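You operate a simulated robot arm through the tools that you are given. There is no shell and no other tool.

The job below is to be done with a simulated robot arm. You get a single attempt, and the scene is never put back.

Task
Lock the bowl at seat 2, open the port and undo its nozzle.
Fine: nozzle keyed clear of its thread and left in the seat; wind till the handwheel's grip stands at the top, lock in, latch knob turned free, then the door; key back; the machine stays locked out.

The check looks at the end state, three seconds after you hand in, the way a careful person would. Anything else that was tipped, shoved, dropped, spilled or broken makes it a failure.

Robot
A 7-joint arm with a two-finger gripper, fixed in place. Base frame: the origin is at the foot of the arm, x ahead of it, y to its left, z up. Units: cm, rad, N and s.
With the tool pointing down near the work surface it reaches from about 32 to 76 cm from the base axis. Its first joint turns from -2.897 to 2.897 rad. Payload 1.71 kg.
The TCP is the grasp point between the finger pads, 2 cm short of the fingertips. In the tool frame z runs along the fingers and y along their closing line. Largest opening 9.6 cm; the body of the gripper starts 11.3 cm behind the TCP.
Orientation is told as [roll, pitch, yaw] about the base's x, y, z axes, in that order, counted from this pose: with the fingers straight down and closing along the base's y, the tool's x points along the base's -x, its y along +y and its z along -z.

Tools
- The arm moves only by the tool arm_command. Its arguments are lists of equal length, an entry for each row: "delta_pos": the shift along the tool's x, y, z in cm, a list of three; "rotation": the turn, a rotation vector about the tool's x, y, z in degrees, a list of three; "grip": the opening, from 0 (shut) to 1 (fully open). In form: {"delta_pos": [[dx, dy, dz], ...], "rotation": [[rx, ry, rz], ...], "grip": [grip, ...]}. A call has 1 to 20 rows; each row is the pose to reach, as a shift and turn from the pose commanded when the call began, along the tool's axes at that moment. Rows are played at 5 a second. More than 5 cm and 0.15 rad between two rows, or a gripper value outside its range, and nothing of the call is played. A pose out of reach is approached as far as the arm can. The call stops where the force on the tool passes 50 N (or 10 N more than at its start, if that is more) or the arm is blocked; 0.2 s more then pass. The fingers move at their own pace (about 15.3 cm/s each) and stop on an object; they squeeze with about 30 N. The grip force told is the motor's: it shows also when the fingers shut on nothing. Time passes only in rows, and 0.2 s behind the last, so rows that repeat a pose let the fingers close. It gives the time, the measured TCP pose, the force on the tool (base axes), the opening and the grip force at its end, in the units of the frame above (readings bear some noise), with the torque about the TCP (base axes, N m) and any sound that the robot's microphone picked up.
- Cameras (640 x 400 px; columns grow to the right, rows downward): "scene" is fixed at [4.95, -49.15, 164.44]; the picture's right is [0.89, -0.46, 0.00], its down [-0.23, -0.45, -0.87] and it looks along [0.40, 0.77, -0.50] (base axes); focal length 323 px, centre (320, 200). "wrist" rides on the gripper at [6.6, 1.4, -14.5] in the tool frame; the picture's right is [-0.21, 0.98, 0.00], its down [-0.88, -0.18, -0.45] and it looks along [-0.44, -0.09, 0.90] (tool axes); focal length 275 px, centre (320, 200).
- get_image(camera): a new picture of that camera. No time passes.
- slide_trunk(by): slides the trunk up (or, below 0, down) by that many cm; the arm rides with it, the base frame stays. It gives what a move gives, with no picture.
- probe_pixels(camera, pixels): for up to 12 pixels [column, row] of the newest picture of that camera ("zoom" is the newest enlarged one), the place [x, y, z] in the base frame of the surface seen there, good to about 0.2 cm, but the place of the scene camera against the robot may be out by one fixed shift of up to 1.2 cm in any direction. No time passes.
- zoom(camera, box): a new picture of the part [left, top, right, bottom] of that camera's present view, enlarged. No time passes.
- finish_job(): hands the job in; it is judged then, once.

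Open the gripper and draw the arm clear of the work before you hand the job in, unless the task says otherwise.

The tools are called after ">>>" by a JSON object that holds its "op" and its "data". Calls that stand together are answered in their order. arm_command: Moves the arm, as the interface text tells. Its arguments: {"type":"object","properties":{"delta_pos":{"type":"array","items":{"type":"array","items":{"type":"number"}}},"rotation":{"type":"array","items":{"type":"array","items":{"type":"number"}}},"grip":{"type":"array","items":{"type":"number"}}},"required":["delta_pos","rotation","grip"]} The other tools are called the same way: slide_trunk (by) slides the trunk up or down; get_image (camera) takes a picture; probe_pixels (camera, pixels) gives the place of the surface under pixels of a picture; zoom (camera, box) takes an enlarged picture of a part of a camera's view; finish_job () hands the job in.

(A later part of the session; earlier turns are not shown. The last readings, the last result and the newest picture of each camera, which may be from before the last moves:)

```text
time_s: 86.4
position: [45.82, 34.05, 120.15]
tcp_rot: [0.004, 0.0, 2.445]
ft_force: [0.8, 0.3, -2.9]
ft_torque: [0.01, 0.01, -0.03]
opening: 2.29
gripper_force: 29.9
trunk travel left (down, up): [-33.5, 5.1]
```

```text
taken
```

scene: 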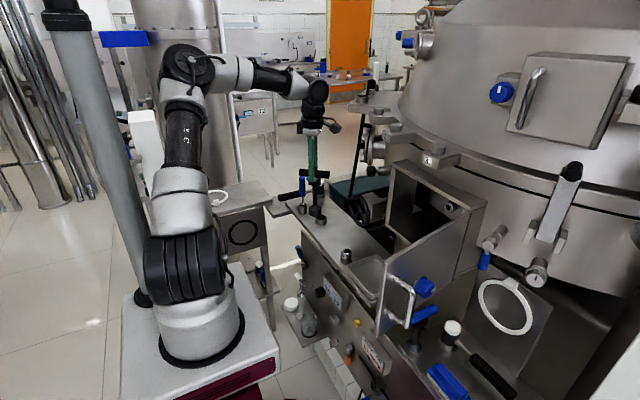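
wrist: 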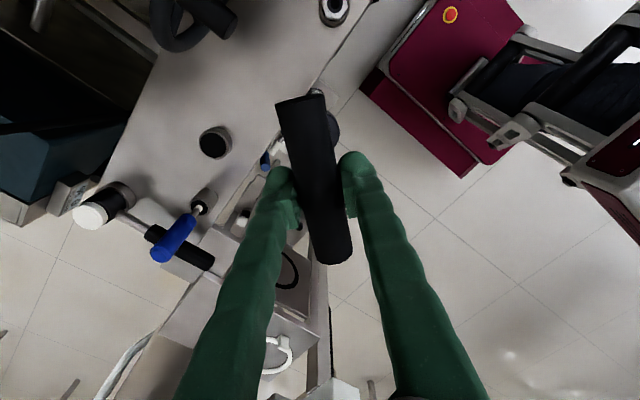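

Reached exactly. Now level the tool: pitch up about the tool's y, first 48°.

>>> {"op": "arm_command", "data": {"delta_pos": [[0, 0, 0], [0, 0, 0], [0, 0, 0], [0, 0, 0], [0, 0, 0], [0, 0, 0], [0, 0, 0]], "rotation": [[0, 8, 0], [0, 16, 0], [0, 24, 0], [0, 32, 0], [0, 40, 0], [0, 48, 0], [0, 48, 0]], "grip": [0.05, 0.05, 0.05, 0.05, 0.05, 0.05, 0.05]}}

>>> {"op": "get_image", "data": {"camera": "scene"}}

```text
time_s: 88.2
position: [50.63, 23.55, 121.0]
tcp_rot: [-0.024, 0.831, 2.193]
ft_force: [0.0, -0.5, -2.8]
ft_torque: [0.17, 0.05, 0.01]
opening: 2.3
gripper_force: 29.7
trunk travel left (down, up): [-33.5, 5.1]
stopped in row 7: the arm was blocked; the commanded pose is now the measured one
```

```text
taken
```

scene: 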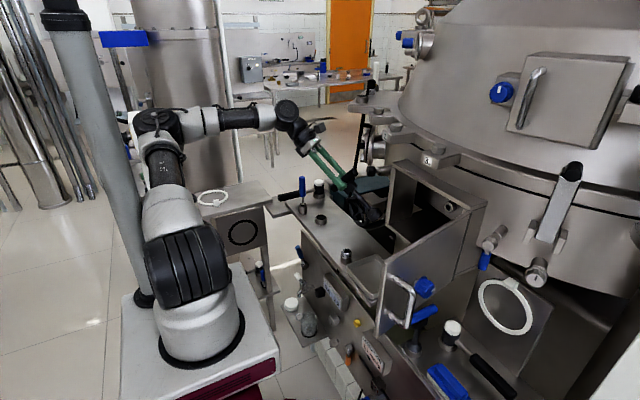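

The arm was blocked again (elbow against the column, hand drifted to (50.6,23.6,121)); the key is still held. The first joint has wound to the left, so I return to tool-down while rising, then go to a far forward-right pose that forces the arm to straighten its shoulder.

>>> {"op": "arm_command", "data": {"delta_pos": [[2.3, 0.6, -1.5], [4.7, 1.2, -2.9], [7.0, 1.8, -4.4], [9.4, 2.4, -5.8], [11.7, 3.0, -7.3], [14.0, 3.6, -8.7], [16.4, 4.2, -10.2], [16.4, 4.2, -10.2]], "rotation": [[0, -6.8, 0], [0, -13.6, 0], [0, -20.4, 0], [0, -27.2, 0], [0, -34, 0], [0, -40.8, 0], [0, -47.6, 0], [0, -47.6, 0]], "grip": [0.05, 0.05, 0.05, 0.05, 0.05, 0.05, 0.05, 0.05]}}

>>> {"op": "get_image", "data": {"camera": "scene"}}

```text
time_s: 90.0
position: [47.94, 20.86, 140.07]
tcp_rot: [-0.015, 0.001, 2.272]
ft_force: [0.2, -0.7, -3.8]
ft_torque: [0.02, 0.0, 0.01]
opening: 2.31
gripper_force: 29.9
trunk travel left (down, up): [-33.5, 5.1]
```

```text
taken
```

scene: 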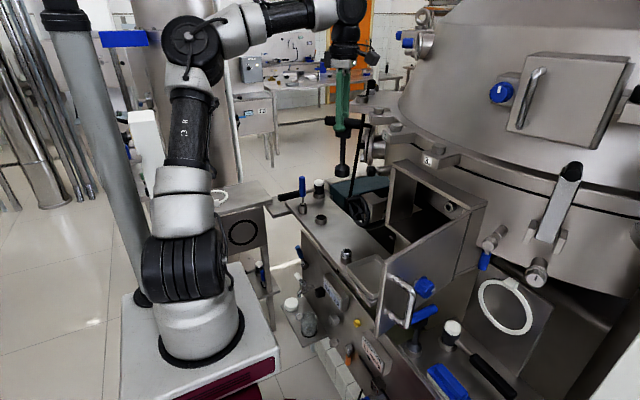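

No block now. I sweep over to about (53,-12,146), high enough that the key (tip ≈15 cm below) clears the open door.

>>> {"op": "arm_command", "data": {"delta_pos": [[2.0, 3.0, -1.5], [4.5, 4.7, -3], [7.5, 6.5, -4.5], [10.5, 8.2, -5.5], [13.5, 9.9, -6], [16.5, 11.6, -6], [19.5, 13.0, -6], [22.5, 14.4, -6], [25.5, 15.6, -6], [28.5, 16.7, -6], [28.5, 16.7, -6]], "rotation": [[0, 0, 0], [0, 0, 0], [0, 0, 0], [0, 0, 0], [0, 0, 0], [0, 0, 0], [0, 0, 0], [0, 0, 0], [0, 0, 0], [0, 0, 0], [0, 0, 0]], "grip": [0.05, 0.05, 0.05, 0.05, 0.05, 0.05, 0.05, 0.05, 0.05, 0.05, 0.05]}}

>>> {"op": "get_image", "data": {"camera": "scene"}}

```text
time_s: 92.4
position: [53.62, -12.05, 146.0]
tcp_rot: [-0.016, 0.001, 2.269]
ft_force: [0.1, 0.4, -2.6]
ft_torque: [-0.04, -0.01, -0.03]
opening: 2.28
gripper_force: 30.7
trunk travel left (down, up): [-33.5, 5.1]
```

```text
taken
```

scene: 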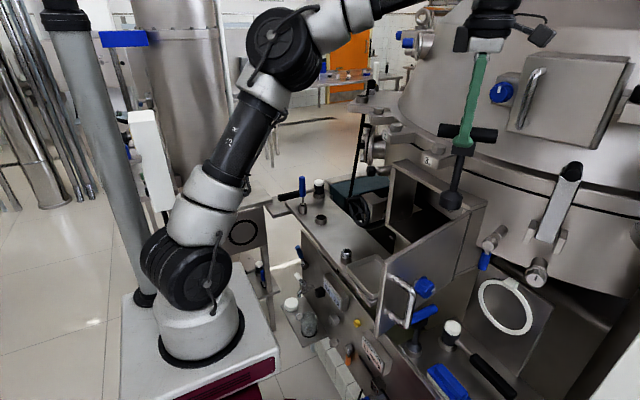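

Now the shoulder is straightened (disc faces the camera) and the key hangs well. I come back to (50,4.75,140) turning to yaw 180 ready for levelling.

>>> {"op": "arm_command", "data": {"delta_pos": [[-2.2, -1.15, 0.8], [-4.3, -2.3, 1.6], [-6.5, -3.45, 2.5], [-8.7, -4.6, 3.4], [-10.9, -5.75, 4.3], [-13.0, -6.9, 5.2], [-15.2, -8.04, 6], [-15.2, -8.04, 6]], "rotation": [[0, 0, -7.1], [0, 0, -14.2], [0, 0, -21.3], [0, 0, -28.4], [0, 0, -35.5], [0, 0, -42.6], [0, 0, -50], [0, 0, -50]], "grip": [0.05, 0.05, 0.05, 0.05, 0.05, 0.05, 0.05, 0.05]}}

>>> {"op": "get_image", "data": {"camera": "scene"}}

>>> {"op": "get_image", "data": {"camera": "wrist"}}

```text
time_s: 94.2
position: [50.39, 4.96, 139.71]
tcp_rot: [-0.007, 0.011, -3.14]
ft_force: [-0.2, 0.1, -2.2]
ft_torque: [0.03, 0.0, 0.0]
opening: 2.31
gripper_force: 30.2
trunk travel left (down, up): [-33.5, 5.1]
```

```text
taken
```

scene: 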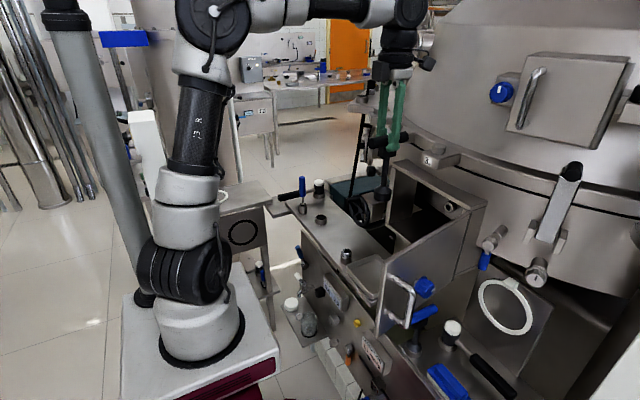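

```text
taken
```

wrist: 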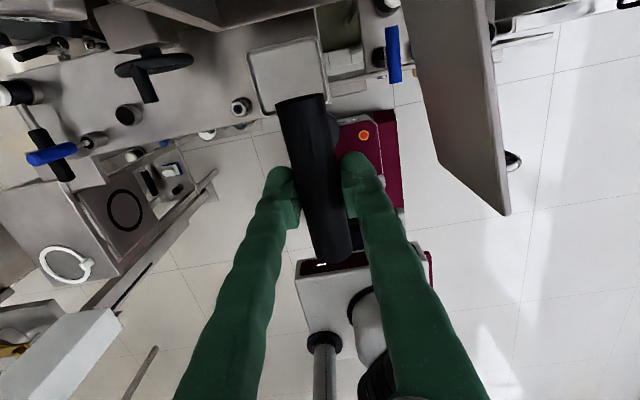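

Posture good. Now I level the tool to 45° while lowering so the socket's mouth stays just in front of the port (tip ≈(63.5,4.75,116)).

>>> {"op": "arm_command", "data": {"delta_pos": [[0.6, 0, 1.8], [1.1, 0.1, 3.7], [1.9, 0.1, 6.7], [2.6, 0.2, 9.7], [2.6, 0.2, 11.6], [2.6, 0.2, 13.2], [2.6, 0.2, 13.2]], "rotation": [[0, 7.5, 0], [0, 15, 0], [0, 22.5, 0], [0, 30, 0], [0, 37.5, 0], [0, 45, 0], [0, 45, 0]], "grip": [0.05, 0.05, 0.05, 0.05, 0.05, 0.05, 0.05]}}

>>> {"op": "get_image", "data": {"camera": "scene"}}

>>> {"op": "get_image", "data": {"camera": "wrist"}}

```text
time_s: 95.1
position: [52.07, 6.6, 131.66]
tcp_rot: [-0.203, 0.443, 2.967]
ft_force: [-0.4, -0.7, -2.8]
ft_torque: [0.1, 0.05, 0.0]
opening: 2.29
gripper_force: 30.0
trunk travel left (down, up): [-33.5, 5.1]
stopped in row 4: the arm was blocked; the commanded pose is now the measured one
```

```text
taken
```

scene: 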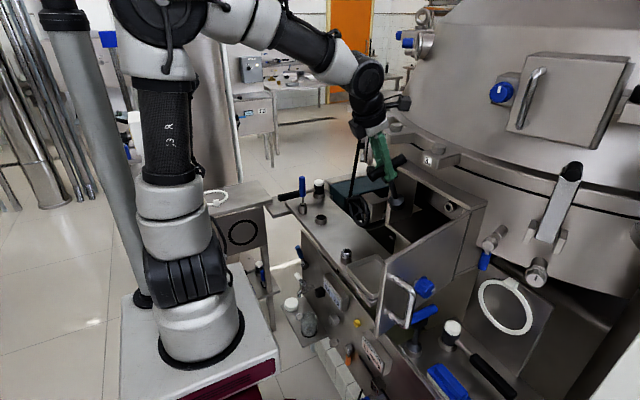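

```text
taken
```

wrist: 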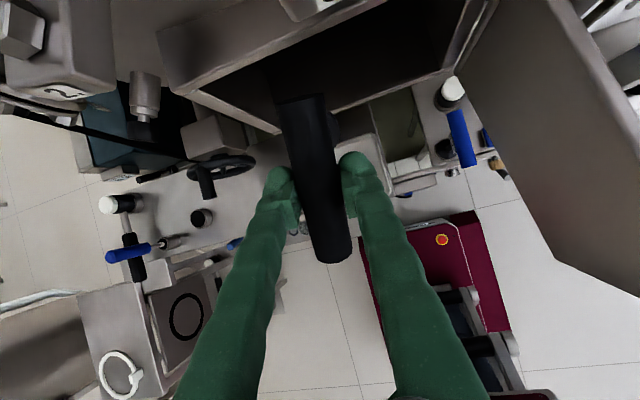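

Blocked again by the elbow (upper arm near vertical lets the shoulder drift left). I go back to the extended pose over (54,-12,146), tool-down, to reset the posture.

>>> {"op": "arm_command", "data": {"delta_pos": [[1.6, 1.2, -2.4], [3.2, 2.4, -4.8], [4.8, 4.0, -7.2], [6.2, 6.2, -9.4], [7.6, 8.6, -11.2], [8.8, 11.0, -12.5], [9.8, 13.3, -13.4], [10.7, 15.4, -14.1], [10.7, 15.4, -14.1]], "rotation": [[-1.4, -3.2, 0], [-2.7, -6.4, 0], [-4.1, -9.6, 0], [-5.4, -12.8, 0], [-6.8, -16, 0], [-8.2, -19.2, 0], [-9.5, -22.4, 0], [-10.9, -25.5, 0], [-10.9, -25.5, 0]], "grip": [0.05, 0.05, 0.05, 0.05, 0.05, 0.05, 0.05, 0.05, 0.05]}}

>>> {"op": "get_image", "data": {"camera": "scene"}}

```text
time_s: 95.4
position: [52.01, 3.96, 133.06]
tcp_rot: [-0.175, 0.432, 2.951]
ft_force: [0.0, -2.8, -2.7]
ft_torque: [0.13, 0.03, 0.04]
opening: 2.27
gripper_force: 30.3
trunk travel left (down, up): [-33.5, 5.1]
stopped in row 1: the arm was blocked; the commanded pose is now the measured one
```

```text
taken
```

scene: 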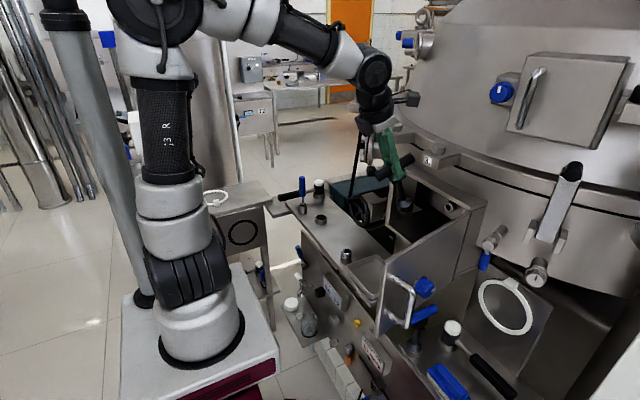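

Still bearing on the column; a pure move to the right (which freed it before), slightly upward.

>>> {"op": "arm_command", "data": {"delta_pos": [[0.6, 1.9, -0.7], [1.2, 3.7, -1.4], [1.8, 5.6, -2.2], [2.4, 7.5, -2.9], [3.0, 9.3, -3.6], [3.0, 9.3, -3.6]], "rotation": [[0, 0, 0], [0, 0, 0], [0, 0, 0], [0, 0, 0], [0, 0, 0], [0, 0, 0]], "grip": [0.05, 0.05, 0.05, 0.05, 0.05, 0.05]}}

>>> {"op": "get_image", "data": {"camera": "scene"}}

```text
time_s: 95.8
position: [50.95, 4.62, 133.74]
tcp_rot: [-0.103, 0.461, 3.047]
ft_force: [0.3, 1.8, -2.1]
ft_torque: [-0.11, 0.04, -0.06]
opening: 2.32
gripper_force: 30.0
trunk travel left (down, up): [-33.5, 5.1]
stopped in row 1: the arm was blocked; the commanded pose is now the measured one
```

```text
taken
```

scene: 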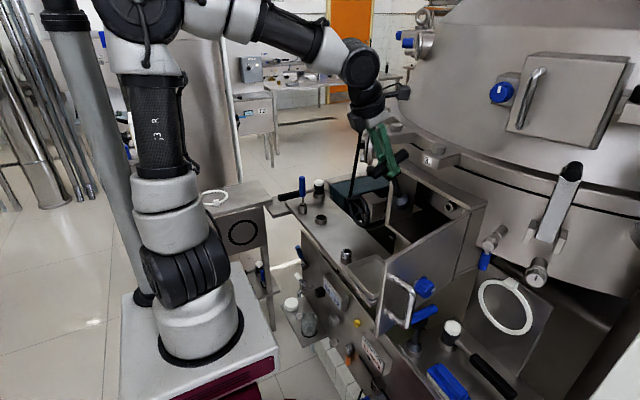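

I try moving straight up instead, which extends the arm and should pull the elbow off the column.

>>> {"op": "arm_command", "data": {"delta_pos": [[0.7, -0.2, -1.3], [1.3, -0.4, -2.7], [2.0, -0.6, -4.0], [2.6, -0.8, -5.4], [3.3, -1.0, -6.7], [3.3, -1.0, -6.7]], "rotation": [[0, -2, 0], [0, -4, 0], [0, -8, 0], [0, -12, 0], [0, -16, 0], [0, -16, 0]], "grip": [0.05, 0.05, 0.05, 0.05, 0.05, 0.05]}}

>>> {"op": "get_image", "data": {"camera": "scene"}}

```text
time_s: 96.1
position: [50.0, 3.86, 134.42]
tcp_rot: [-0.176, 0.441, 3.021]
ft_force: [-0.8, 0.7, -3.3]
ft_torque: [-0.06, 0.04, 0.02]
opening: 2.3
gripper_force: 29.9
trunk travel left (down, up): [-33.5, 5.1]
stopped in row 1: the arm was blocked; the commanded pose is now the measured one
```

```text
taken
```

scene: 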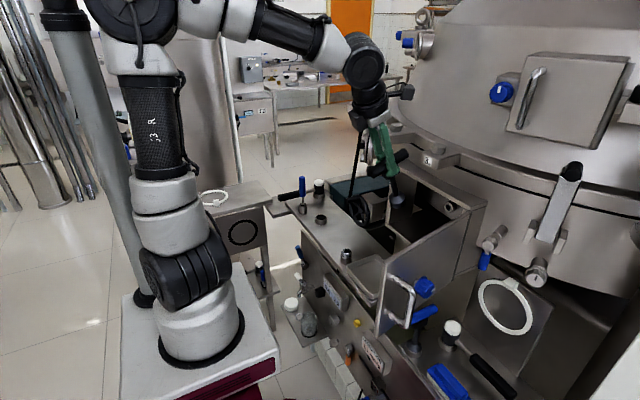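

I probe elbow, upper arm and column positions to understand the contact.

>>> {"op": "probe_pixels", "data": {"camera": "scene", "pixels": [[135, 15], [95, 20], [155, 120], [115, 120], [180, 120], [85, 100], [105, 150], [160, 210], [200, 265], [70, 20], [120, 60], [210, 20]]}}

```text
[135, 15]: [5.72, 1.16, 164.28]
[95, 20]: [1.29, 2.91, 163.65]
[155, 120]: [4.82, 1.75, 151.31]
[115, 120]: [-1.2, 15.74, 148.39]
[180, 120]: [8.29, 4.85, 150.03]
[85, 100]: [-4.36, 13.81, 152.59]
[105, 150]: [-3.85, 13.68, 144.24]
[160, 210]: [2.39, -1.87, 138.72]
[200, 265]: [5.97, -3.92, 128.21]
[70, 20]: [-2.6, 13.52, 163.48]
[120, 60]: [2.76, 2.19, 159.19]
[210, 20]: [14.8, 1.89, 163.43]
```

The reading suggests a singular, near-vertical upper arm whose shoulder must swirl faster than it can track, rather than a hard contact. I repeat the recovery in very small steps (20 rows).

>>> {"op": "arm_command", "data": {"delta_pos": [[0.27, 0.03, -0.32], [0.54, 0.06, -0.65], [0.81, 0.09, -0.97], [1.08, 0.12, -1.3], [1.36, 0.16, -1.62], [1.63, 0.19, -1.95], [1.9, 0.22, -2.27], [2.17, 0.25, -2.6], [2.44, 0.28, -2.92], [2.71, 0.31, -3.25], [2.98, 0.34, -3.57], [3.25, 0.37, -3.9], [3.52, 0.4, -4.22], [3.8, 0.43, -4.54], [4.07, 0.46, -4.87], [4.34, 0.5, -5.2], [4.6, 0.53, -5.5], [4.88, 0.56, -5.84], [5.15, 0.59, -6.17], [5.42, 0.62, -6.5]], "rotation": [[-0.46, -1.27, 0], [-0.93, -2.53, 0], [-1.4, -3.8, 0], [-1.86, -5.06, 0], [-2.3, -6.3, 0], [-2.8, -7.6, 0], [-3.3, -8.9, 0], [-3.7, -10.1, 0], [-4.2, -11.4, 0], [-4.65, -12.65, 0], [-5.1, -13.9, 0], [-5.6, -15.2, 0], [-6.0, -16.4, 0], [-6.5, -17.7, 0], [-7.0, -19.0, 0], [-7.4, -20.2, 0], [-7.9, -21.5, 0], [-8.4, -22.8, 0], [-8.8, -24.0, 0], [-9.3, -25.3, 0]], "grip": [0.05, 0.05, 0.05, 0.05, 0.05, 0.05, 0.05, 0.05, 0.05, 0.05, 0.05, 0.05, 0.05, 0.05, 0.05, 0.05, 0.05, 0.05, 0.05, 0.05]}}

>>> {"op": "get_image", "data": {"camera": "scene"}}

```text
time_s: 96.4
position: [48.46, 2.44, 134.07]
tcp_rot: [-0.263, 0.406, 2.975]
ft_force: [-0.4, -1.2, -3.4]
ft_torque: [0.05, 0.04, 0.02]
opening: 2.32
gripper_force: 30.2
trunk travel left (down, up): [-33.5, 5.1]
stopped in row 1: the arm was blocked; the commanded pose is now the measured one
```

```text
taken
```

scene: 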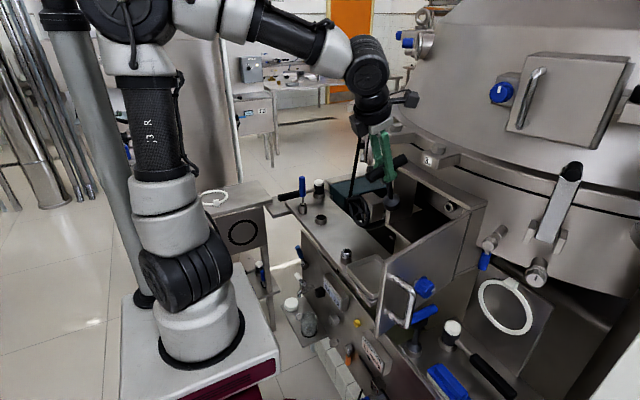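

Blocked even with tiny steps, so there is real contact. I hold still for a few rows to see whether the arm relaxes.

>>> {"op": "arm_command", "data": {"delta_pos": [[0, 0, 0], [0, 0, 0], [0, 0, 0], [0, 0, 0], [0, 0, 0]], "rotation": [[0, 0, 0], [0, 0, 0], [0, 0, 0], [0, 0, 0], [0, 0, 0]], "grip": [0.05, 0.05, 0.05, 0.05, 0.05]}}

>>> {"op": "zoom", "data": {"camera": "scene", "box": [30, 0, 260, 150]}}

```text
time_s: 96.8
position: [47.06, 1.35, 134.03]
tcp_rot: [-0.345, 0.386, 2.922]
ft_force: [-1.0, -0.9, -3.3]
ft_torque: [0.05, 0.05, 0.05]
opening: 2.26
gripper_force: 30.1
trunk travel left (down, up): [-33.5, 5.1]
stopped in row 1: the arm was blocked; the commanded pose is now the measured one
```

```text
2.67 times, centred on (145, 75) of scene
```

zoom: 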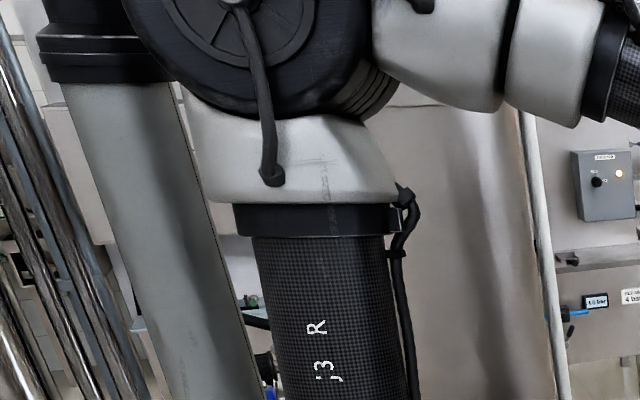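

Even holding still it creeps, so the arm's redundancy control keeps pressing the elbow toward the mast. I try a brisk move right and up (large rows) to break away.

>>> {"op": "arm_command", "data": {"delta_pos": [[1.9, 2.8, -3.5], [3.88, 5.69, -7.25], [5.8, 8.5, -10.9], [5.8, 8.5, -10.9]], "rotation": [[0, 0, 0], [0, 0, 0], [0, 0, 0], [0, 0, 0]], "grip": [0.05, 0.05, 0.05, 0.05]}}

>>> {"op": "get_image", "data": {"camera": "scene"}}

```text
refused: row 2 steps farther than a row can; nothing moved
```

```text
taken
```

scene: 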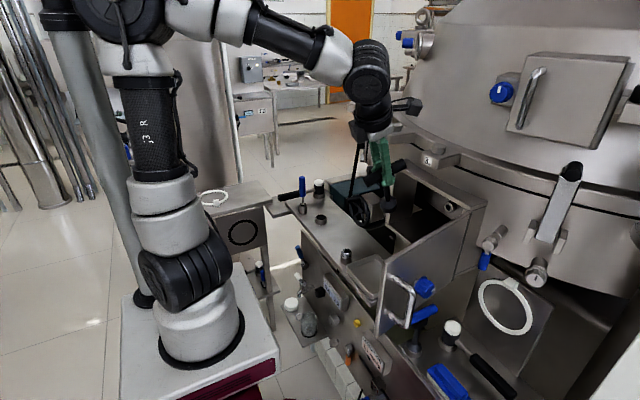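

The second step was slightly over 5 cm; I resend with 4.5 cm rows.

>>> {"op": "arm_command", "data": {"delta_pos": [[1.75, 2.55, -3.25], [3.5, 5.1, -6.5], [5.25, 7.65, -9.75], [5.25, 7.65, -9.75]], "rotation": [[0, 0, 0], [0, 0, 0], [0, 0, 0], [0, 0, 0]], "grip": [0.05, 0.05, 0.05, 0.05]}}

>>> {"op": "get_image", "data": {"camera": "scene"}}

```text
time_s: 97.2
position: [44.94, -3.1, 138.59]
tcp_rot: [-0.405, 0.41, 2.918]
ft_force: [0.7, -3.3, -3.8]
ft_torque: [0.14, 0.0, 0.05]
opening: 2.27
gripper_force: 30.6
trunk travel left (down, up): [-33.5, 5.1]
stopped in row 2: the arm was blocked; the commanded pose is now the measured one
```

```text
taken
```

scene: 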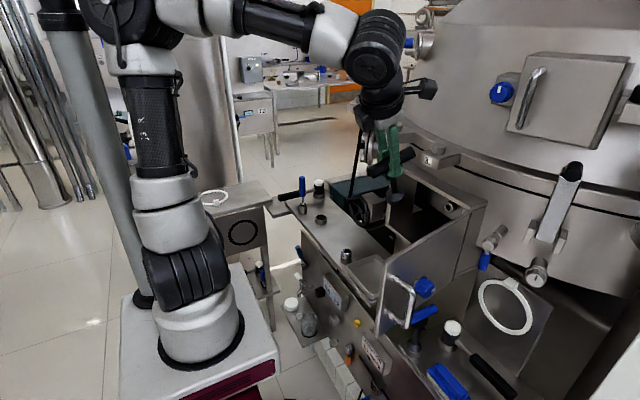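

Progress: now (44.9,-3.1,138.6). Repeat the same kind of move, outward, right and up.

>>> {"op": "arm_command", "data": {"delta_pos": [[2.8, 1.9, -2.8], [5.6, 3.8, -5.6], [8.4, 5.6, -8.3], [8.4, 5.6, -8.3]], "rotation": [[0, 0, 0], [0, 0, 0], [0, 0, 0], [0, 0, 0]], "grip": [0.05, 0.05, 0.05, 0.05]}}

>>> {"op": "get_image", "data": {"camera": "scene"}}

```text
time_s: 97.8
position: [44.47, -6.48, 144.62]
tcp_rot: [-0.325, 0.454, 2.952]
ft_force: [-0.5, -1.3, -3.6]
ft_torque: [0.05, 0.01, -0.01]
opening: 2.32
gripper_force: 29.5
trunk travel left (down, up): [-33.5, 5.1]
stopped in row 2: the arm was blocked; the commanded pose is now the measured one
```

```text
taken
```

scene: 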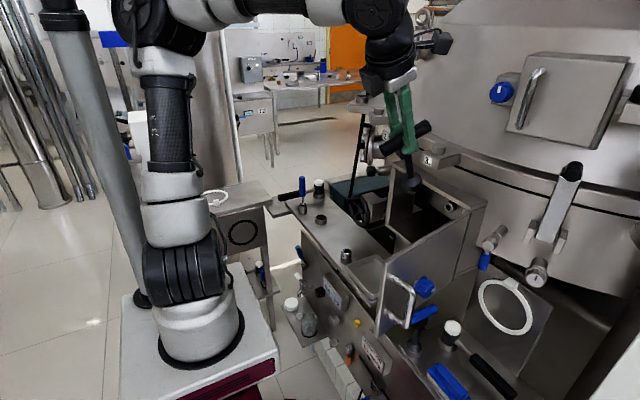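

Still progressing (44.5,-6.5,144.6). Continue to about (52,-12,148) while turning the tool back to vertical.

>>> {"op": "arm_command", "data": {"delta_pos": [[1.9, 0.9, -0.15], [3.8, 1.8, -0.3], [5.8, 2.6, -0.4], [7.7, 3.5, -0.5], [9.6, 4.4, -0.65], [9.6, 4.4, -0.65]], "rotation": [[-3.5, -5.3, 0], [-7, -10.6, 0], [-10.4, -15.9, 0], [-13.9, -21.2, 0], [-17.3, -26.4, 0], [-17.3, -26.4, 0]], "grip": [0.05, 0.05, 0.05, 0.05, 0.05, 0.05]}}

>>> {"op": "get_image", "data": {"camera": "scene"}}

```text
time_s: 98.2
position: [43.8, -6.26, 145.7]
tcp_rot: [-0.27, 0.412, 2.985]
ft_force: [-0.1, -0.8, -2.1]
ft_torque: [0.05, 0.09, 0.05]
opening: 2.28
gripper_force: 30.1
trunk travel left (down, up): [-33.5, 5.1]
stopped in row 1: the arm was blocked; the commanded pose is now the measured one
```

```text
taken
```

scene: 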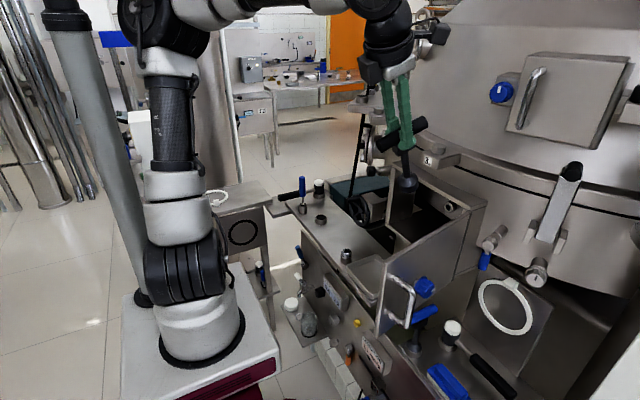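

Translation with bigger rows works better; I repeat without rotation.

>>> {"op": "arm_command", "data": {"delta_pos": [[3.6, 2.3, -0.65], [7.2, 4.6, -1.3], [10.0, 6.4, -1.8], [10.0, 6.4, -1.8]], "rotation": [[0, 0, 0], [0, 0, 0], [0, 0, 0], [0, 0, 0]], "grip": [0.05, 0.05, 0.05, 0.05]}}

>>> {"op": "get_image", "data": {"camera": "scene"}}

```text
time_s: 98.5
position: [43.23, -7.07, 147.13]
tcp_rot: [-0.273, 0.429, 2.994]
ft_force: [-0.7, -0.2, -2.5]
ft_torque: [-0.04, 0.07, -0.01]
opening: 2.32
gripper_force: 30.5
trunk travel left (down, up): [-33.5, 5.1]
stopped in row 1: the arm was blocked; the commanded pose is now the measured one
```

```text
taken
```

scene: 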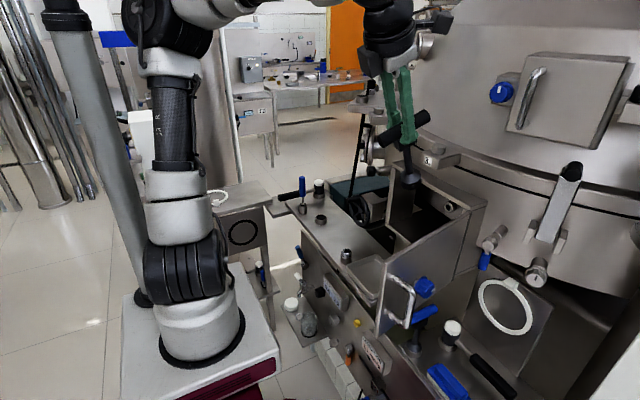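

Again right-and-up, which gave the best progress.

>>> {"op": "arm_command", "data": {"delta_pos": [[1.6, 2.8, -3.2], [3.2, 5.6, -6.4], [4.8, 8.4, -9.6], [4.8, 8.4, -9.6]], "rotation": [[0, 0, 0], [0, 0, 0], [0, 0, 0], [0, 0, 0]], "grip": [0.05, 0.05, 0.05, 0.05]}}

>>> {"op": "get_image", "data": {"camera": "scene"}}

```text
time_s: 99.1
position: [40.53, -12.8, 152.62]
tcp_rot: [-0.272, 0.45, 2.993]
ft_force: [-0.3, 0.4, -2.1]
ft_torque: [-0.13, 0.0, -0.03]
opening: 2.3
gripper_force: 30.4
trunk travel left (down, up): [-33.5, 5.1]
stopped in row 2: the arm was blocked; the commanded pose is now the measured one
```

```text
taken
```

scene: 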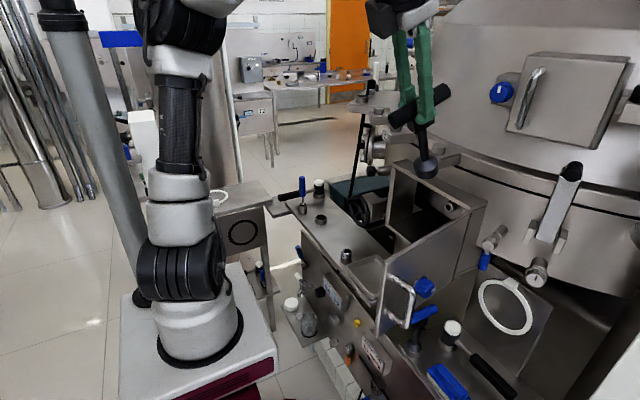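

Now extend forward from here: (40.5,-12.8,152.6) → +10 in x.

>>> {"op": "arm_command", "data": {"delta_pos": [[3.0, 1.6, 1.4], [6.0, 3.2, 2.9], [9.1, 4.8, 4.4], [9.1, 4.8, 4.4]], "rotation": [[0, 0, 0], [0, 0, 0], [0, 0, 0], [0, 0, 0]], "grip": [0.05, 0.05, 0.05, 0.05]}}

>>> {"op": "get_image", "data": {"camera": "scene"}}

```text
time_s: 100.1
position: [50.37, -18.37, 151.53]
tcp_rot: [-0.275, 0.445, 2.986]
ft_force: [-1.6, 0.1, -2.7]
ft_torque: [-0.07, -0.01, 0.01]
opening: 2.29
gripper_force: 30.1
trunk travel left (down, up): [-33.5, 5.1]
```

```text
taken
```

scene: 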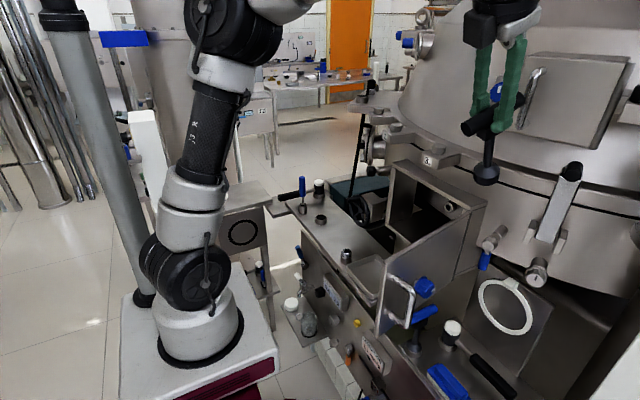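

Free and well postured again (50.4,-18.4,151.5). The gripper's half-turned roll (yaw ≈180) is what drives the drift, so I first bring the tool vertical and then spin it back to yaw ≈0 here in the extended pose (the T-handle is symmetric).

>>> {"op": "arm_command", "data": {"delta_pos": [[0, 0, 0], [0, 0, 0], [0, 0, 0], [0, 0, 0], [0, 0, 0], [0, 0, 0]], "rotation": [[-2.9, -5.2, 0], [-5.7, -10.4, 0], [-8.6, -15.6, 0], [-11.4, -20.8, 0], [-14.3, -26, 0], [-14.3, -26, 0]], "grip": [0.05, 0.05, 0.05, 0.05, 0.05, 0.05]}}

```text
time_s: 101.5
position: [50.95, -18.34, 151.33]
tcp_rot: [-0.033, 0.038, 3.052]
ft_force: [1.5, 0.0, -2.9]
ft_torque: [0.0, 0.05, -0.03]
opening: 2.29
gripper_force: 30.0
out of reach, approached as far as the arm can: row 5, 6
trunk travel left (down, up): [-33.5, 5.1]
```

Tool vertical (yaw 175°). Now spin it about its axis by +150° in two calls.

>>> {"op": "arm_command", "data": {"delta_pos": [[0, 0, 0.5], [0, 0, 1], [0, 0, 1.5], [0, 0, 2], [0, 0, 2], [0, 0, 2], [0, 0, 2], [0, 0, 2], [0, 0, 2], [0, 0, 2], [0, 0, 2]], "rotation": [[0, 0, 7.5], [0, 0, 15], [0, 0, 22.5], [0, 0, 30], [0, 0, 37.5], [0, 0, 45], [0, 0, 52.5], [0, 0, 60], [0, 0, 67.5], [0, 0, 75], [0, 0, 75]], "grip": [0.05, 0.05, 0.05, 0.05, 0.05, 0.05, 0.05, 0.05, 0.05, 0.05, 0.05]}}

>>> {"op": "arm_command", "data": {"delta_pos": [[0, 0, 0], [0, 0, 0], [0, 0, 0], [0, 0, 0], [0, 0, 0], [0, 0, 0], [0, 0, 0], [0, 0, 0], [0, 0, 0], [0, 0, 0], [0, 0, 0]], "rotation": [[0, 0, 7.5], [0, 0, 15], [0, 0, 22.5], [0, 0, 30], [0, 0, 37.5], [0, 0, 45], [0, 0, 52.5], [0, 0, 60], [0, 0, 67.5], [0, 0, 75], [0, 0, 75]], "grip": [0.05, 0.05, 0.05, 0.05, 0.05, 0.05, 0.05, 0.05, 0.05, 0.05, 0.05]}}

>>> {"op": "get_image", "data": {"camera": "scene"}}

```text
time_s: 103.9
position: [51.05, -18.2, 149.27]
tcp_rot: [-0.045, -0.022, 1.743]
ft_force: [0.2, -0.4, -2.2]
ft_torque: [0.02, 0.02, -0.02]
opening: 2.31
gripper_force: 29.9
trunk travel left (down, up): [-33.5, 5.1]
```

```text
time_s: 106.3
position: [51.08, -18.27, 149.35]
tcp_rot: [0.011, -0.049, 0.433]
ft_force: [-0.6, 0.5, -3.6]
ft_torque: [-0.05, 0.0, 0.0]
opening: 2.3
gripper_force: 30.1
trunk travel left (down, up): [-33.5, 5.1]
```

```text
taken
```

scene: 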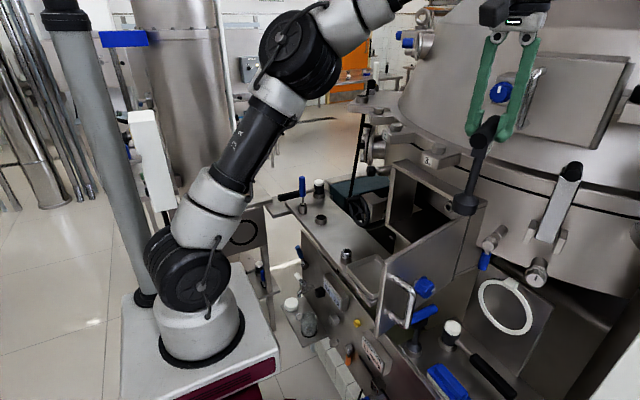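

Excellent: yaw 25°, arm well extended. I raise the trunk the remaining 5 cm so that the wrist will work below shoulder height.

>>> {"op": "slide_trunk", "data": {"by": 5}}

>>> {"op": "arm_command", "data": {"delta_pos": [[-1.6, 2.5, 1.5], [-3.1, 5.0, 3], [-4.7, 7.5, 4.5], [-6.2, 10.0, 6], [-7.8, 12.5, 7.5], [-9.4, 15.0, 9], [-10.9, 17.5, 10.5], [-12.5, 19.9, 12], [-12.5, 19.9, 12]], "rotation": [[0, 0, 3], [0, 0, 6], [0, 0, 9], [0, 0, 12], [0, 0, 15], [0, 0, 18], [0, 0, 21.5], [0, 0, 25], [0, 0, 25]], "grip": [0.05, 0.05, 0.05, 0.05, 0.05, 0.05, 0.05, 0.05, 0.05]}}

>>> {"op": "get_image", "data": {"camera": "scene"}}

```text
time_s: 107.2
position: [51.02, -18.37, 154.37]
tcp_rot: [0.013, -0.05, 0.436]
ft_force: [-0.1, 0.5, -3.0]
ft_torque: [-0.01, 0.02, 0.02]
opening: 2.26
gripper_force: 29.8
trunk travel left (down, up): [-38.5, 0.1]
```

```text
time_s: 109.2
position: [54.34, 5.36, 142.7]
tcp_rot: [0.029, -0.04, -0.005]
ft_force: [0.4, -0.2, -2.8]
ft_torque: [0.01, -0.02, -0.04]
opening: 2.29
gripper_force: 29.8
trunk travel left (down, up): [-38.5, 0.1]
```

```text
taken
```

scene: 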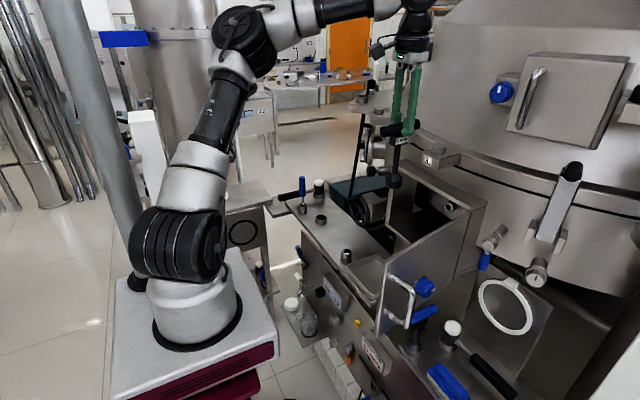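

Good posture. I descend straight in front of the port to z≈115 (key tip ≈100, above the tray and bench), correcting the small tilt.

>>> {"op": "arm_command", "data": {"delta_pos": [[0, 0, 3.5], [0, 0, 7], [0, -0.2, 10.5], [0, -0.3, 14], [0, -0.4, 17.5], [0, -0.5, 21], [0, -0.6, 24.5], [0, -0.6, 27.5], [0, -0.6, 27.5]], "rotation": [[0.4, 0.6, 0], [0.8, 1.2, 0], [1.2, 1.8, 0], [1.6, 2.3, 0], [1.6, 2.3, 0], [1.6, 2.3, 0], [1.6, 2.3, 0], [1.6, 2.3, 0], [1.6, 2.3, 0]], "grip": [0.05, 0.05, 0.05, 0.05, 0.05, 0.05, 0.05, 0.05, 0.05]}}

>>> {"op": "get_image", "data": {"camera": "scene"}}

>>> {"op": "get_image", "data": {"camera": "wrist"}}

```text
time_s: 111.2
position: [55.5, 5.53, 115.31]
tcp_rot: [0.0, -0.002, -0.003]
ft_force: [0.1, 1.0, -2.8]
ft_torque: [0.02, -0.02, 0.02]
opening: 2.3
gripper_force: 29.9
trunk travel left (down, up): [-38.5, 0.1]
```

```text
taken
```

scene: 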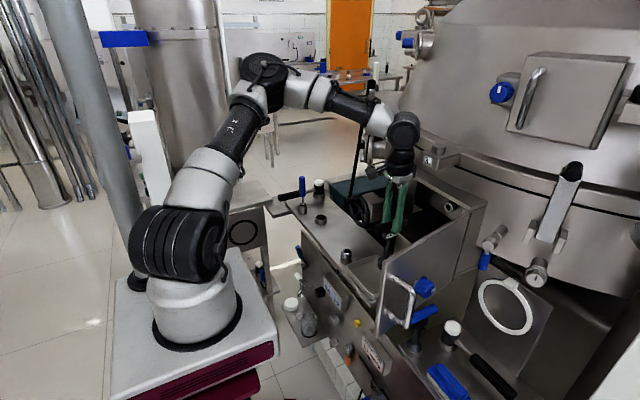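

```text
taken
```

wrist: 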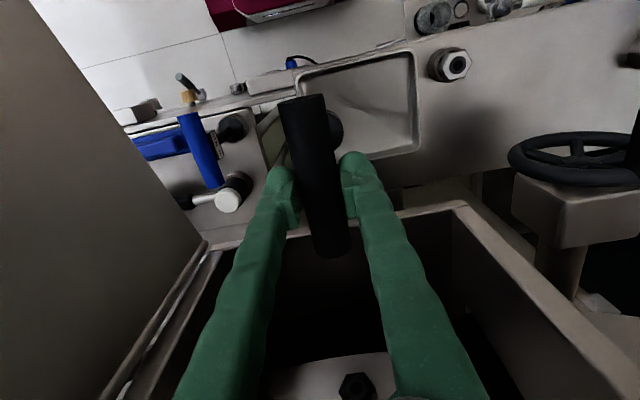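

Great: the arm is forward and the tool sits right before the port. I now pitch the key up toward horizontal, following a path that keeps the socket above the port's sill (z≈104.5), first to 60°.

>>> {"op": "arm_command", "data": {"delta_pos": [[0.2, -0.1, 0.5], [0.5, -0.2, 0.7], [1.1, -0.3, 0.1], [1.5, -0.4, -0.7], [1.0, -0.5, -2.7], [0.5, -0.6, -4.2], [-0.3, -0.7, -4.5], [-1.2, -0.78, -4.2], [-1.2, -0.78, -4.2]], "rotation": [[0, -7.5, 0], [0, -15, 0], [0, -22.5, 0], [0, -30, 0], [0, -37.5, 0], [0, -45, 0], [0, -52.5, 0], [0, -60, 0], [0, -60, 0]], "grip": [0.05, 0.05, 0.05, 0.05, 0.05, 0.05, 0.05, 0.05, 0.05]}}

>>> {"op": "get_image", "data": {"camera": "scene"}}

>>> {"op": "get_image", "data": {"camera": "wrist"}}

```text
time_s: 113.2
position: [56.57, 4.84, 119.56]
tcp_rot: [-0.002, -1.052, 0.001]
ft_force: [0.4, 0.2, -2.9]
ft_torque: [0.01, 0.16, 0.04]
opening: 2.3
gripper_force: 29.8
trunk travel left (down, up): [-38.5, 0.1]
```

```text
taken
```

scene: 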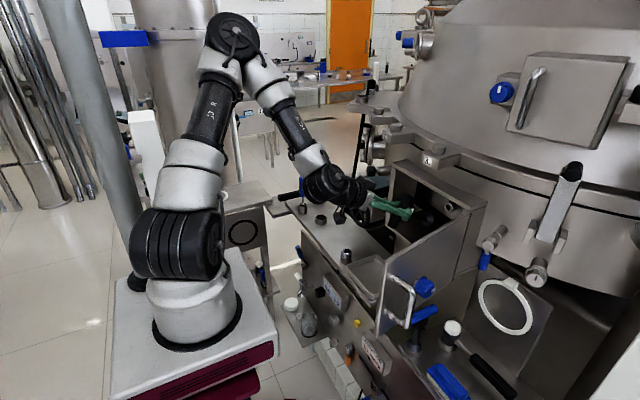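

```text
taken
```

wrist: 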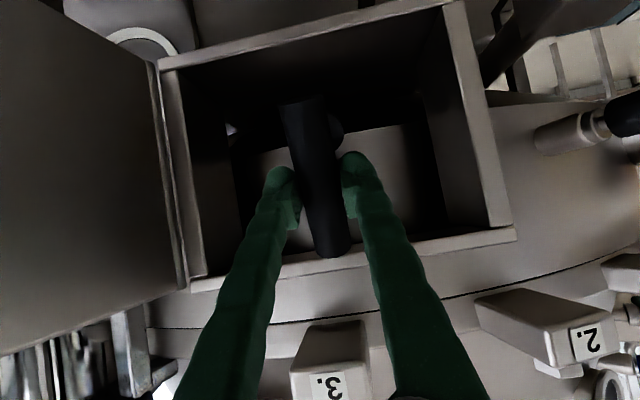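

Works well (pitch 60°). Continue leveling to horizontal at TCP≈(58.9,4.75,115.1), leaving the socket ~1.8 cm short of the nozzle.

>>> {"op": "arm_command", "data": {"delta_pos": [[0.73, -0.03, 1.26], [1.6, -0.06, 2.56], [2.14, -0.09, 3.44], [2.72, -0.09, 4.23], [2.72, -0.09, 4.23]], "rotation": [[0, -7.4, 0], [0, -14.8, 0], [0, -22.2, 0], [0, -29.7, 0], [0, -29.7, 0]], "grip": [0.05, 0.05, 0.05, 0.05, 0.05]}}

>>> {"op": "get_image", "data": {"camera": "scene"}}

>>> {"op": "zoom", "data": {"camera": "scene", "box": [390, 170, 480, 235]}}

>>> {"op": "get_image", "data": {"camera": "wrist"}}

```text
time_s: 114.4
position: [58.82, 4.66, 115.29]
tcp_rot: [-0.884, -1.566, 0.88]
ft_force: [0.5, -1.0, -3.6]
ft_torque: [-0.06, 0.19, 0.0]
opening: 2.3
gripper_force: 30.6
trunk travel left (down, up): [-38.5, 0.1]
```

```text
taken
```

scene: 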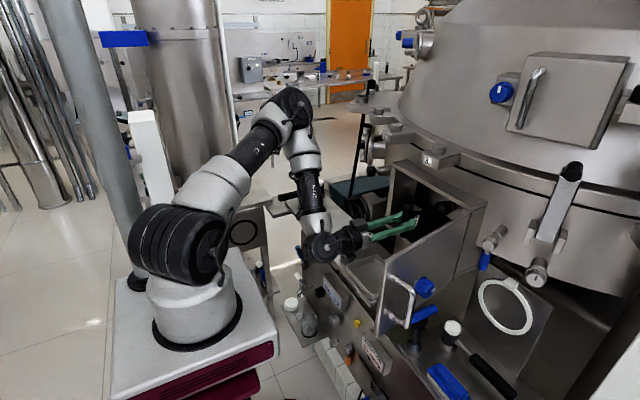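

```text
6.15 times, centred on (435, 202) of scene
```

zoom: 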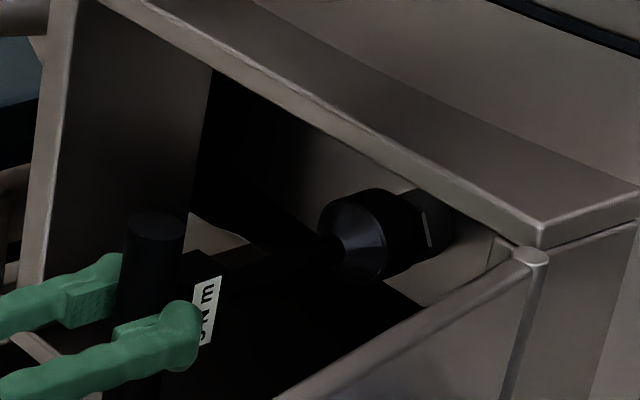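

```text
taken
```

wrist: 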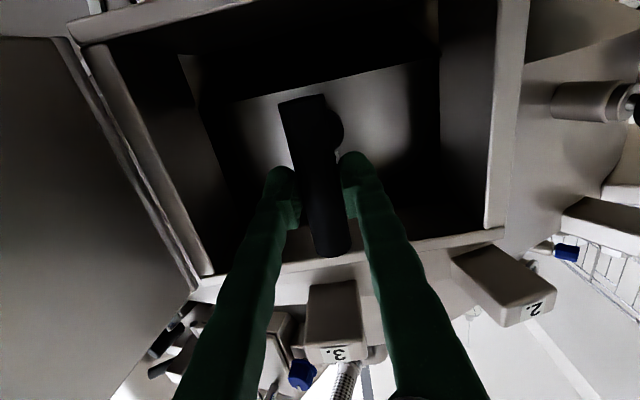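

Tool is horizontal; the socket is right in front of the nozzle. The key's block shows a plate "… N m" at the finger; I zoom to read it and check alignment.

>>> {"op": "zoom", "data": {"camera": "scene", "box": [410, 200, 440, 230]}}

>>> {"op": "zoom", "data": {"camera": "scene", "box": [425, 190, 470, 220]}}

>>> {"op": "probe_pixels", "data": {"camera": "zoom", "pixels": [[250, 250], [330, 200], [300, 160], [350, 270], [190, 260], [380, 170], [450, 180], [430, 230], [395, 260], [400, 130]]}}

```text
13.33 times, centred on (425, 215) of scene
```

zoom: 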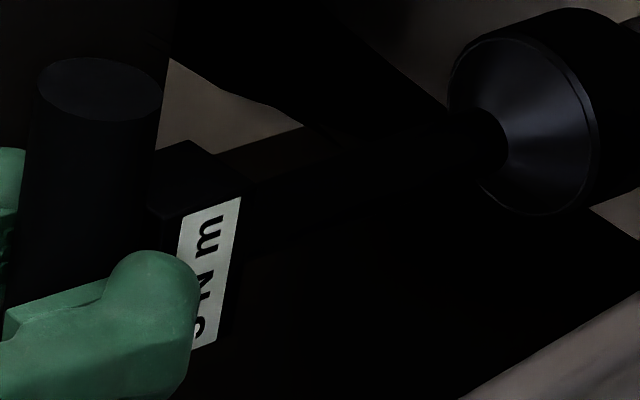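

```text
13.33 times, centred on (448, 205) of scene
```

zoom: 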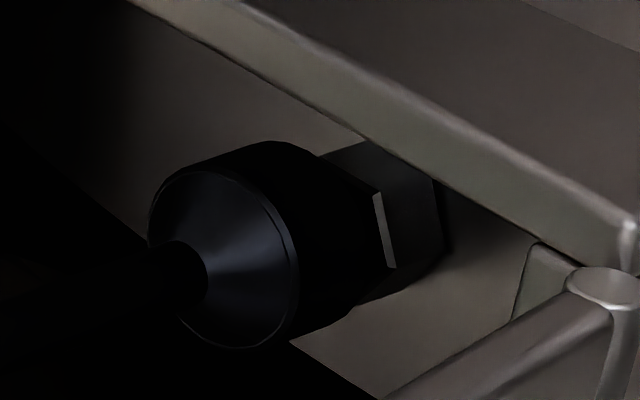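

```text
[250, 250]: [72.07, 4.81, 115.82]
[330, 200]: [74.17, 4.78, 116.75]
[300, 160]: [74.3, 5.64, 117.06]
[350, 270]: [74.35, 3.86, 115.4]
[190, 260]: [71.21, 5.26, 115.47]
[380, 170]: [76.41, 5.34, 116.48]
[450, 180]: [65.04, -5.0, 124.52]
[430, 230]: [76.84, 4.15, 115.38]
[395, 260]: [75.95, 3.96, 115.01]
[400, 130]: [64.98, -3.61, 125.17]
```

The nearby digit is partly hidden by the finger. I zoom further on the plate to read it.

>>> {"op": "zoom", "data": {"camera": "scene", "box": [418, 210, 434, 226]}}

>>> {"op": "zoom", "data": {"camera": "wrist", "box": [260, 80, 380, 180]}}

```text
16.00 times, centred on (426, 218) of scene
```

zoom: 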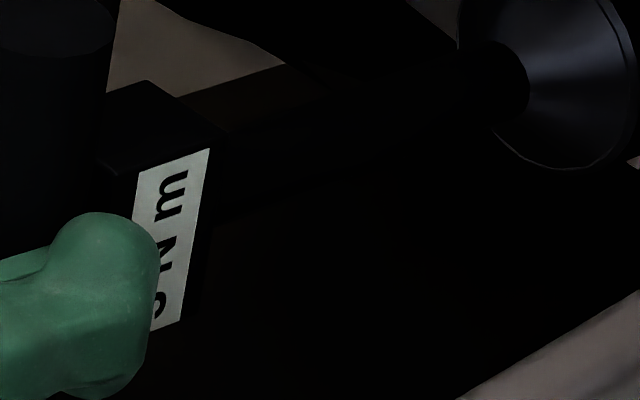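

```text
4.00 times, centred on (320, 130) of wrist
```

zoom: 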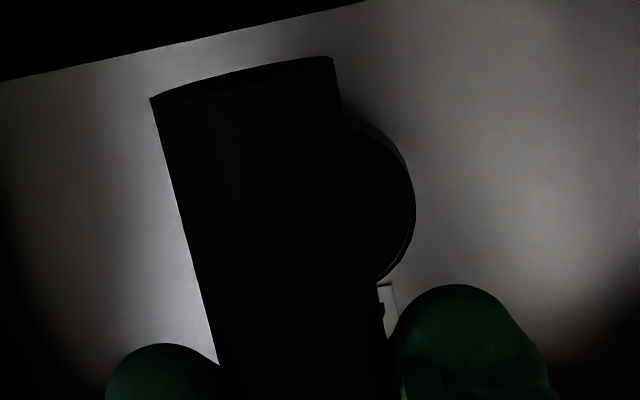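

Socket and nozzle look nearly coaxial (socket z≈115.3 vs nozzle ≈115.1). I lower 0.2 cm, roll +7° to match the hex (corner ≈7° above y) and advance gently to contact.

>>> {"op": "arm_command", "data": {"delta_pos": [[0.1, 0.05, 0.3], [0.2, 0.08, 0.7], [0.2, 0.08, 1.1], [0.2, 0.08, 1.5], [0.2, 0.08, 1.8], [0.2, 0.08, 2.1], [0.2, 0.08, 2.4]], "rotation": [[0, 0, 2], [0, 0, 5], [0, 0, 7], [0, 0, 7], [0, 0, 7], [0, 0, 7], [0, 0, 7]], "grip": [0.05, 0.05, 0.05, 0.05, 0.05, 0.05, 0.05]}}

>>> {"op": "zoom", "data": {"camera": "scene", "box": [425, 190, 470, 220]}}

```text
time_s: 116.0
position: [61.1, 4.86, 114.98]
tcp_rot: [1.534, -1.452, -1.537]
ft_force: [-22.6, -3.6, 3.4]
ft_torque: [0.0, -0.25, -0.12]
opening: 2.33
gripper_force: 30.1
trunk travel left (down, up): [-38.5, 0.1]
```

```text
13.33 times, centred on (448, 205) of scene
```

zoom: 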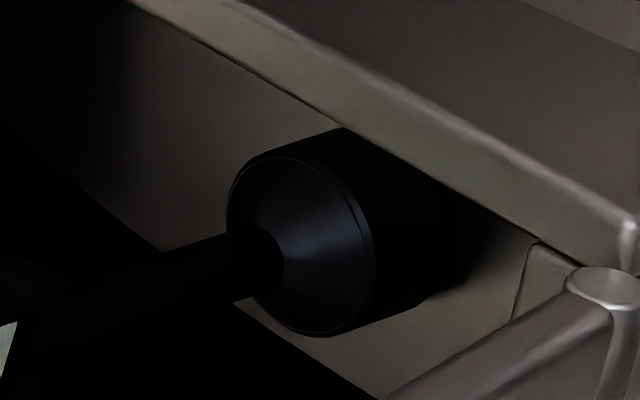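

Contact at x≈61.1 with 23 N. I rock the key gently (±) while pressing to see whether it drops further onto the hex.

>>> {"op": "arm_command", "data": {"delta_pos": [[0, 0, 0], [0, 0, 0], [0, 0, 0], [0, 0, 0], [0, 0, 0], [0, 0, 0]], "rotation": [[0, 0, -2], [0, 0, -4], [0, 0, -6], [0, 0, -8], [0, 0, -10], [0, 0, -10]], "grip": [0.05, 0.05, 0.05, 0.05, 0.05, 0.05]}}

>>> {"op": "zoom", "data": {"camera": "scene", "box": [430, 190, 465, 220]}}

```text
time_s: 117.4
position: [61.12, 4.78, 115.13]
tcp_rot: [-1.586, -1.515, 1.582]
ft_force: [-21.3, -1.9, 2.0]
ft_torque: [-0.03, -0.13, -0.1]
opening: 2.33
gripper_force: 29.7
trunk travel left (down, up): [-38.5, 0.1]
```

```text
13.33 times, centred on (448, 205) of scene
```

zoom: 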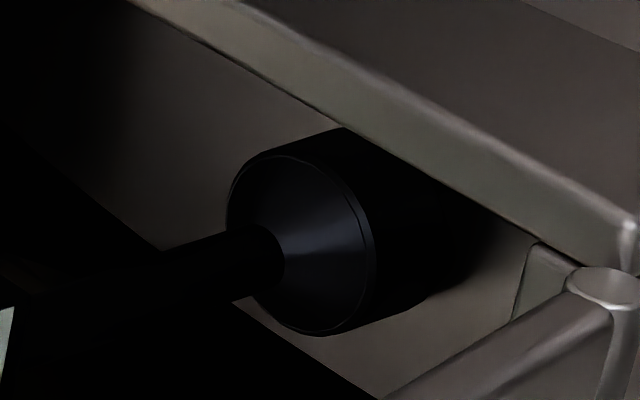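

No torque and no advance: not engaged yet. I continue the sweep in the negative direction, watching x and torque.

>>> {"op": "arm_command", "data": {"delta_pos": [[0, 0, 0], [0, 0, 0], [0, 0, 0], [0, 0, 0], [0, 0, 0], [0, 0, 0], [0, 0, 0]], "rotation": [[0, 0, -2], [0, 0, -4], [0, 0, -6], [0, 0, -8], [0, 0, -10], [0, 0, -12], [0, 0, -12]], "grip": [0.05, 0.05, 0.05, 0.05, 0.05, 0.05, 0.05]}}

>>> {"op": "arm_command", "data": {"delta_pos": [[0, 0, 0], [0, 0, 0], [0, 0, 0], [0, 0, 0], [0, 0, 0], [0, 0, 0], [0, 0, 0]], "rotation": [[0, 0, -2], [0, 0, -4], [0, 0, -6], [0, 0, -8], [0, 0, -10], [0, 0, -12], [0, 0, -12]], "grip": [0.05, 0.05, 0.05, 0.05, 0.05, 0.05, 0.05]}}

```text
time_s: 119.0
position: [61.06, 4.85, 115.02]
tcp_rot: [-1.569, -1.308, 1.57]
ft_force: [-18.1, -1.3, 0.2]
ft_torque: [0.0, -0.05, 0.03]
opening: 2.31
gripper_force: 30.0
trunk travel left (down, up): [-38.5, 0.1]
```

```text
time_s: 120.6
position: [60.89, 4.87, 115.07]
tcp_rot: [-1.571, -1.097, 1.569]
ft_force: [-18.3, -0.2, 0.7]
ft_torque: [0.01, 0.09, -0.02]
opening: 2.28
gripper_force: 30.2
trunk travel left (down, up): [-38.5, 0.1]
```

No torque seen even after sweeping to -27°. To know whether the socket had gripped the hex, I pull back 2.4 cm and compare the nozzle's hex orientation.

>>> {"op": "arm_command", "data": {"delta_pos": [[0, 0, -0.8], [0, 0, -1.6], [0, 0, -2.4], [0, 0, -2.4]], "rotation": [[0, 0, 0], [0, 0, 0], [0, 0, 0], [0, 0, 0]], "grip": [0.05, 0.05, 0.05, 0.05]}}

>>> {"op": "zoom", "data": {"camera": "scene", "box": [425, 190, 470, 220]}}

>>> {"op": "probe_pixels", "data": {"camera": "zoom", "pixels": [[340, 180], [360, 200], [310, 180], [280, 170], [400, 230], [420, 200], [390, 250], [330, 260], [300, 290], [240, 150]]}}

```text
time_s: 121.6
position: [58.93, 4.79, 114.75]
tcp_rot: [-1.554, -1.098, 1.556]
ft_force: [0.6, -0.4, -1.9]
ft_torque: [-0.01, 0.17, 0.03]
opening: 2.27
gripper_force: 29.0
trunk travel left (down, up): [-38.5, 0.1]
```

```text
13.33 times, centred on (448, 205) of scene
```

zoom: 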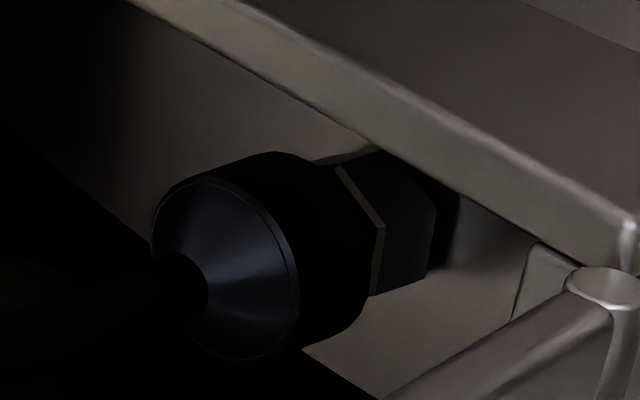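

```text
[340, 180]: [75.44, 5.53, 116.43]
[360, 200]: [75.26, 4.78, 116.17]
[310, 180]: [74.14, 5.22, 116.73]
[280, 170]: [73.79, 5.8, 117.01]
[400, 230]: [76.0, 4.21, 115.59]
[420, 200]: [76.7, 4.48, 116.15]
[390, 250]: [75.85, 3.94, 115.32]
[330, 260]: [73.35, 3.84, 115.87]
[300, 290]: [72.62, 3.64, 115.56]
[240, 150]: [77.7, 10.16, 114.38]
```

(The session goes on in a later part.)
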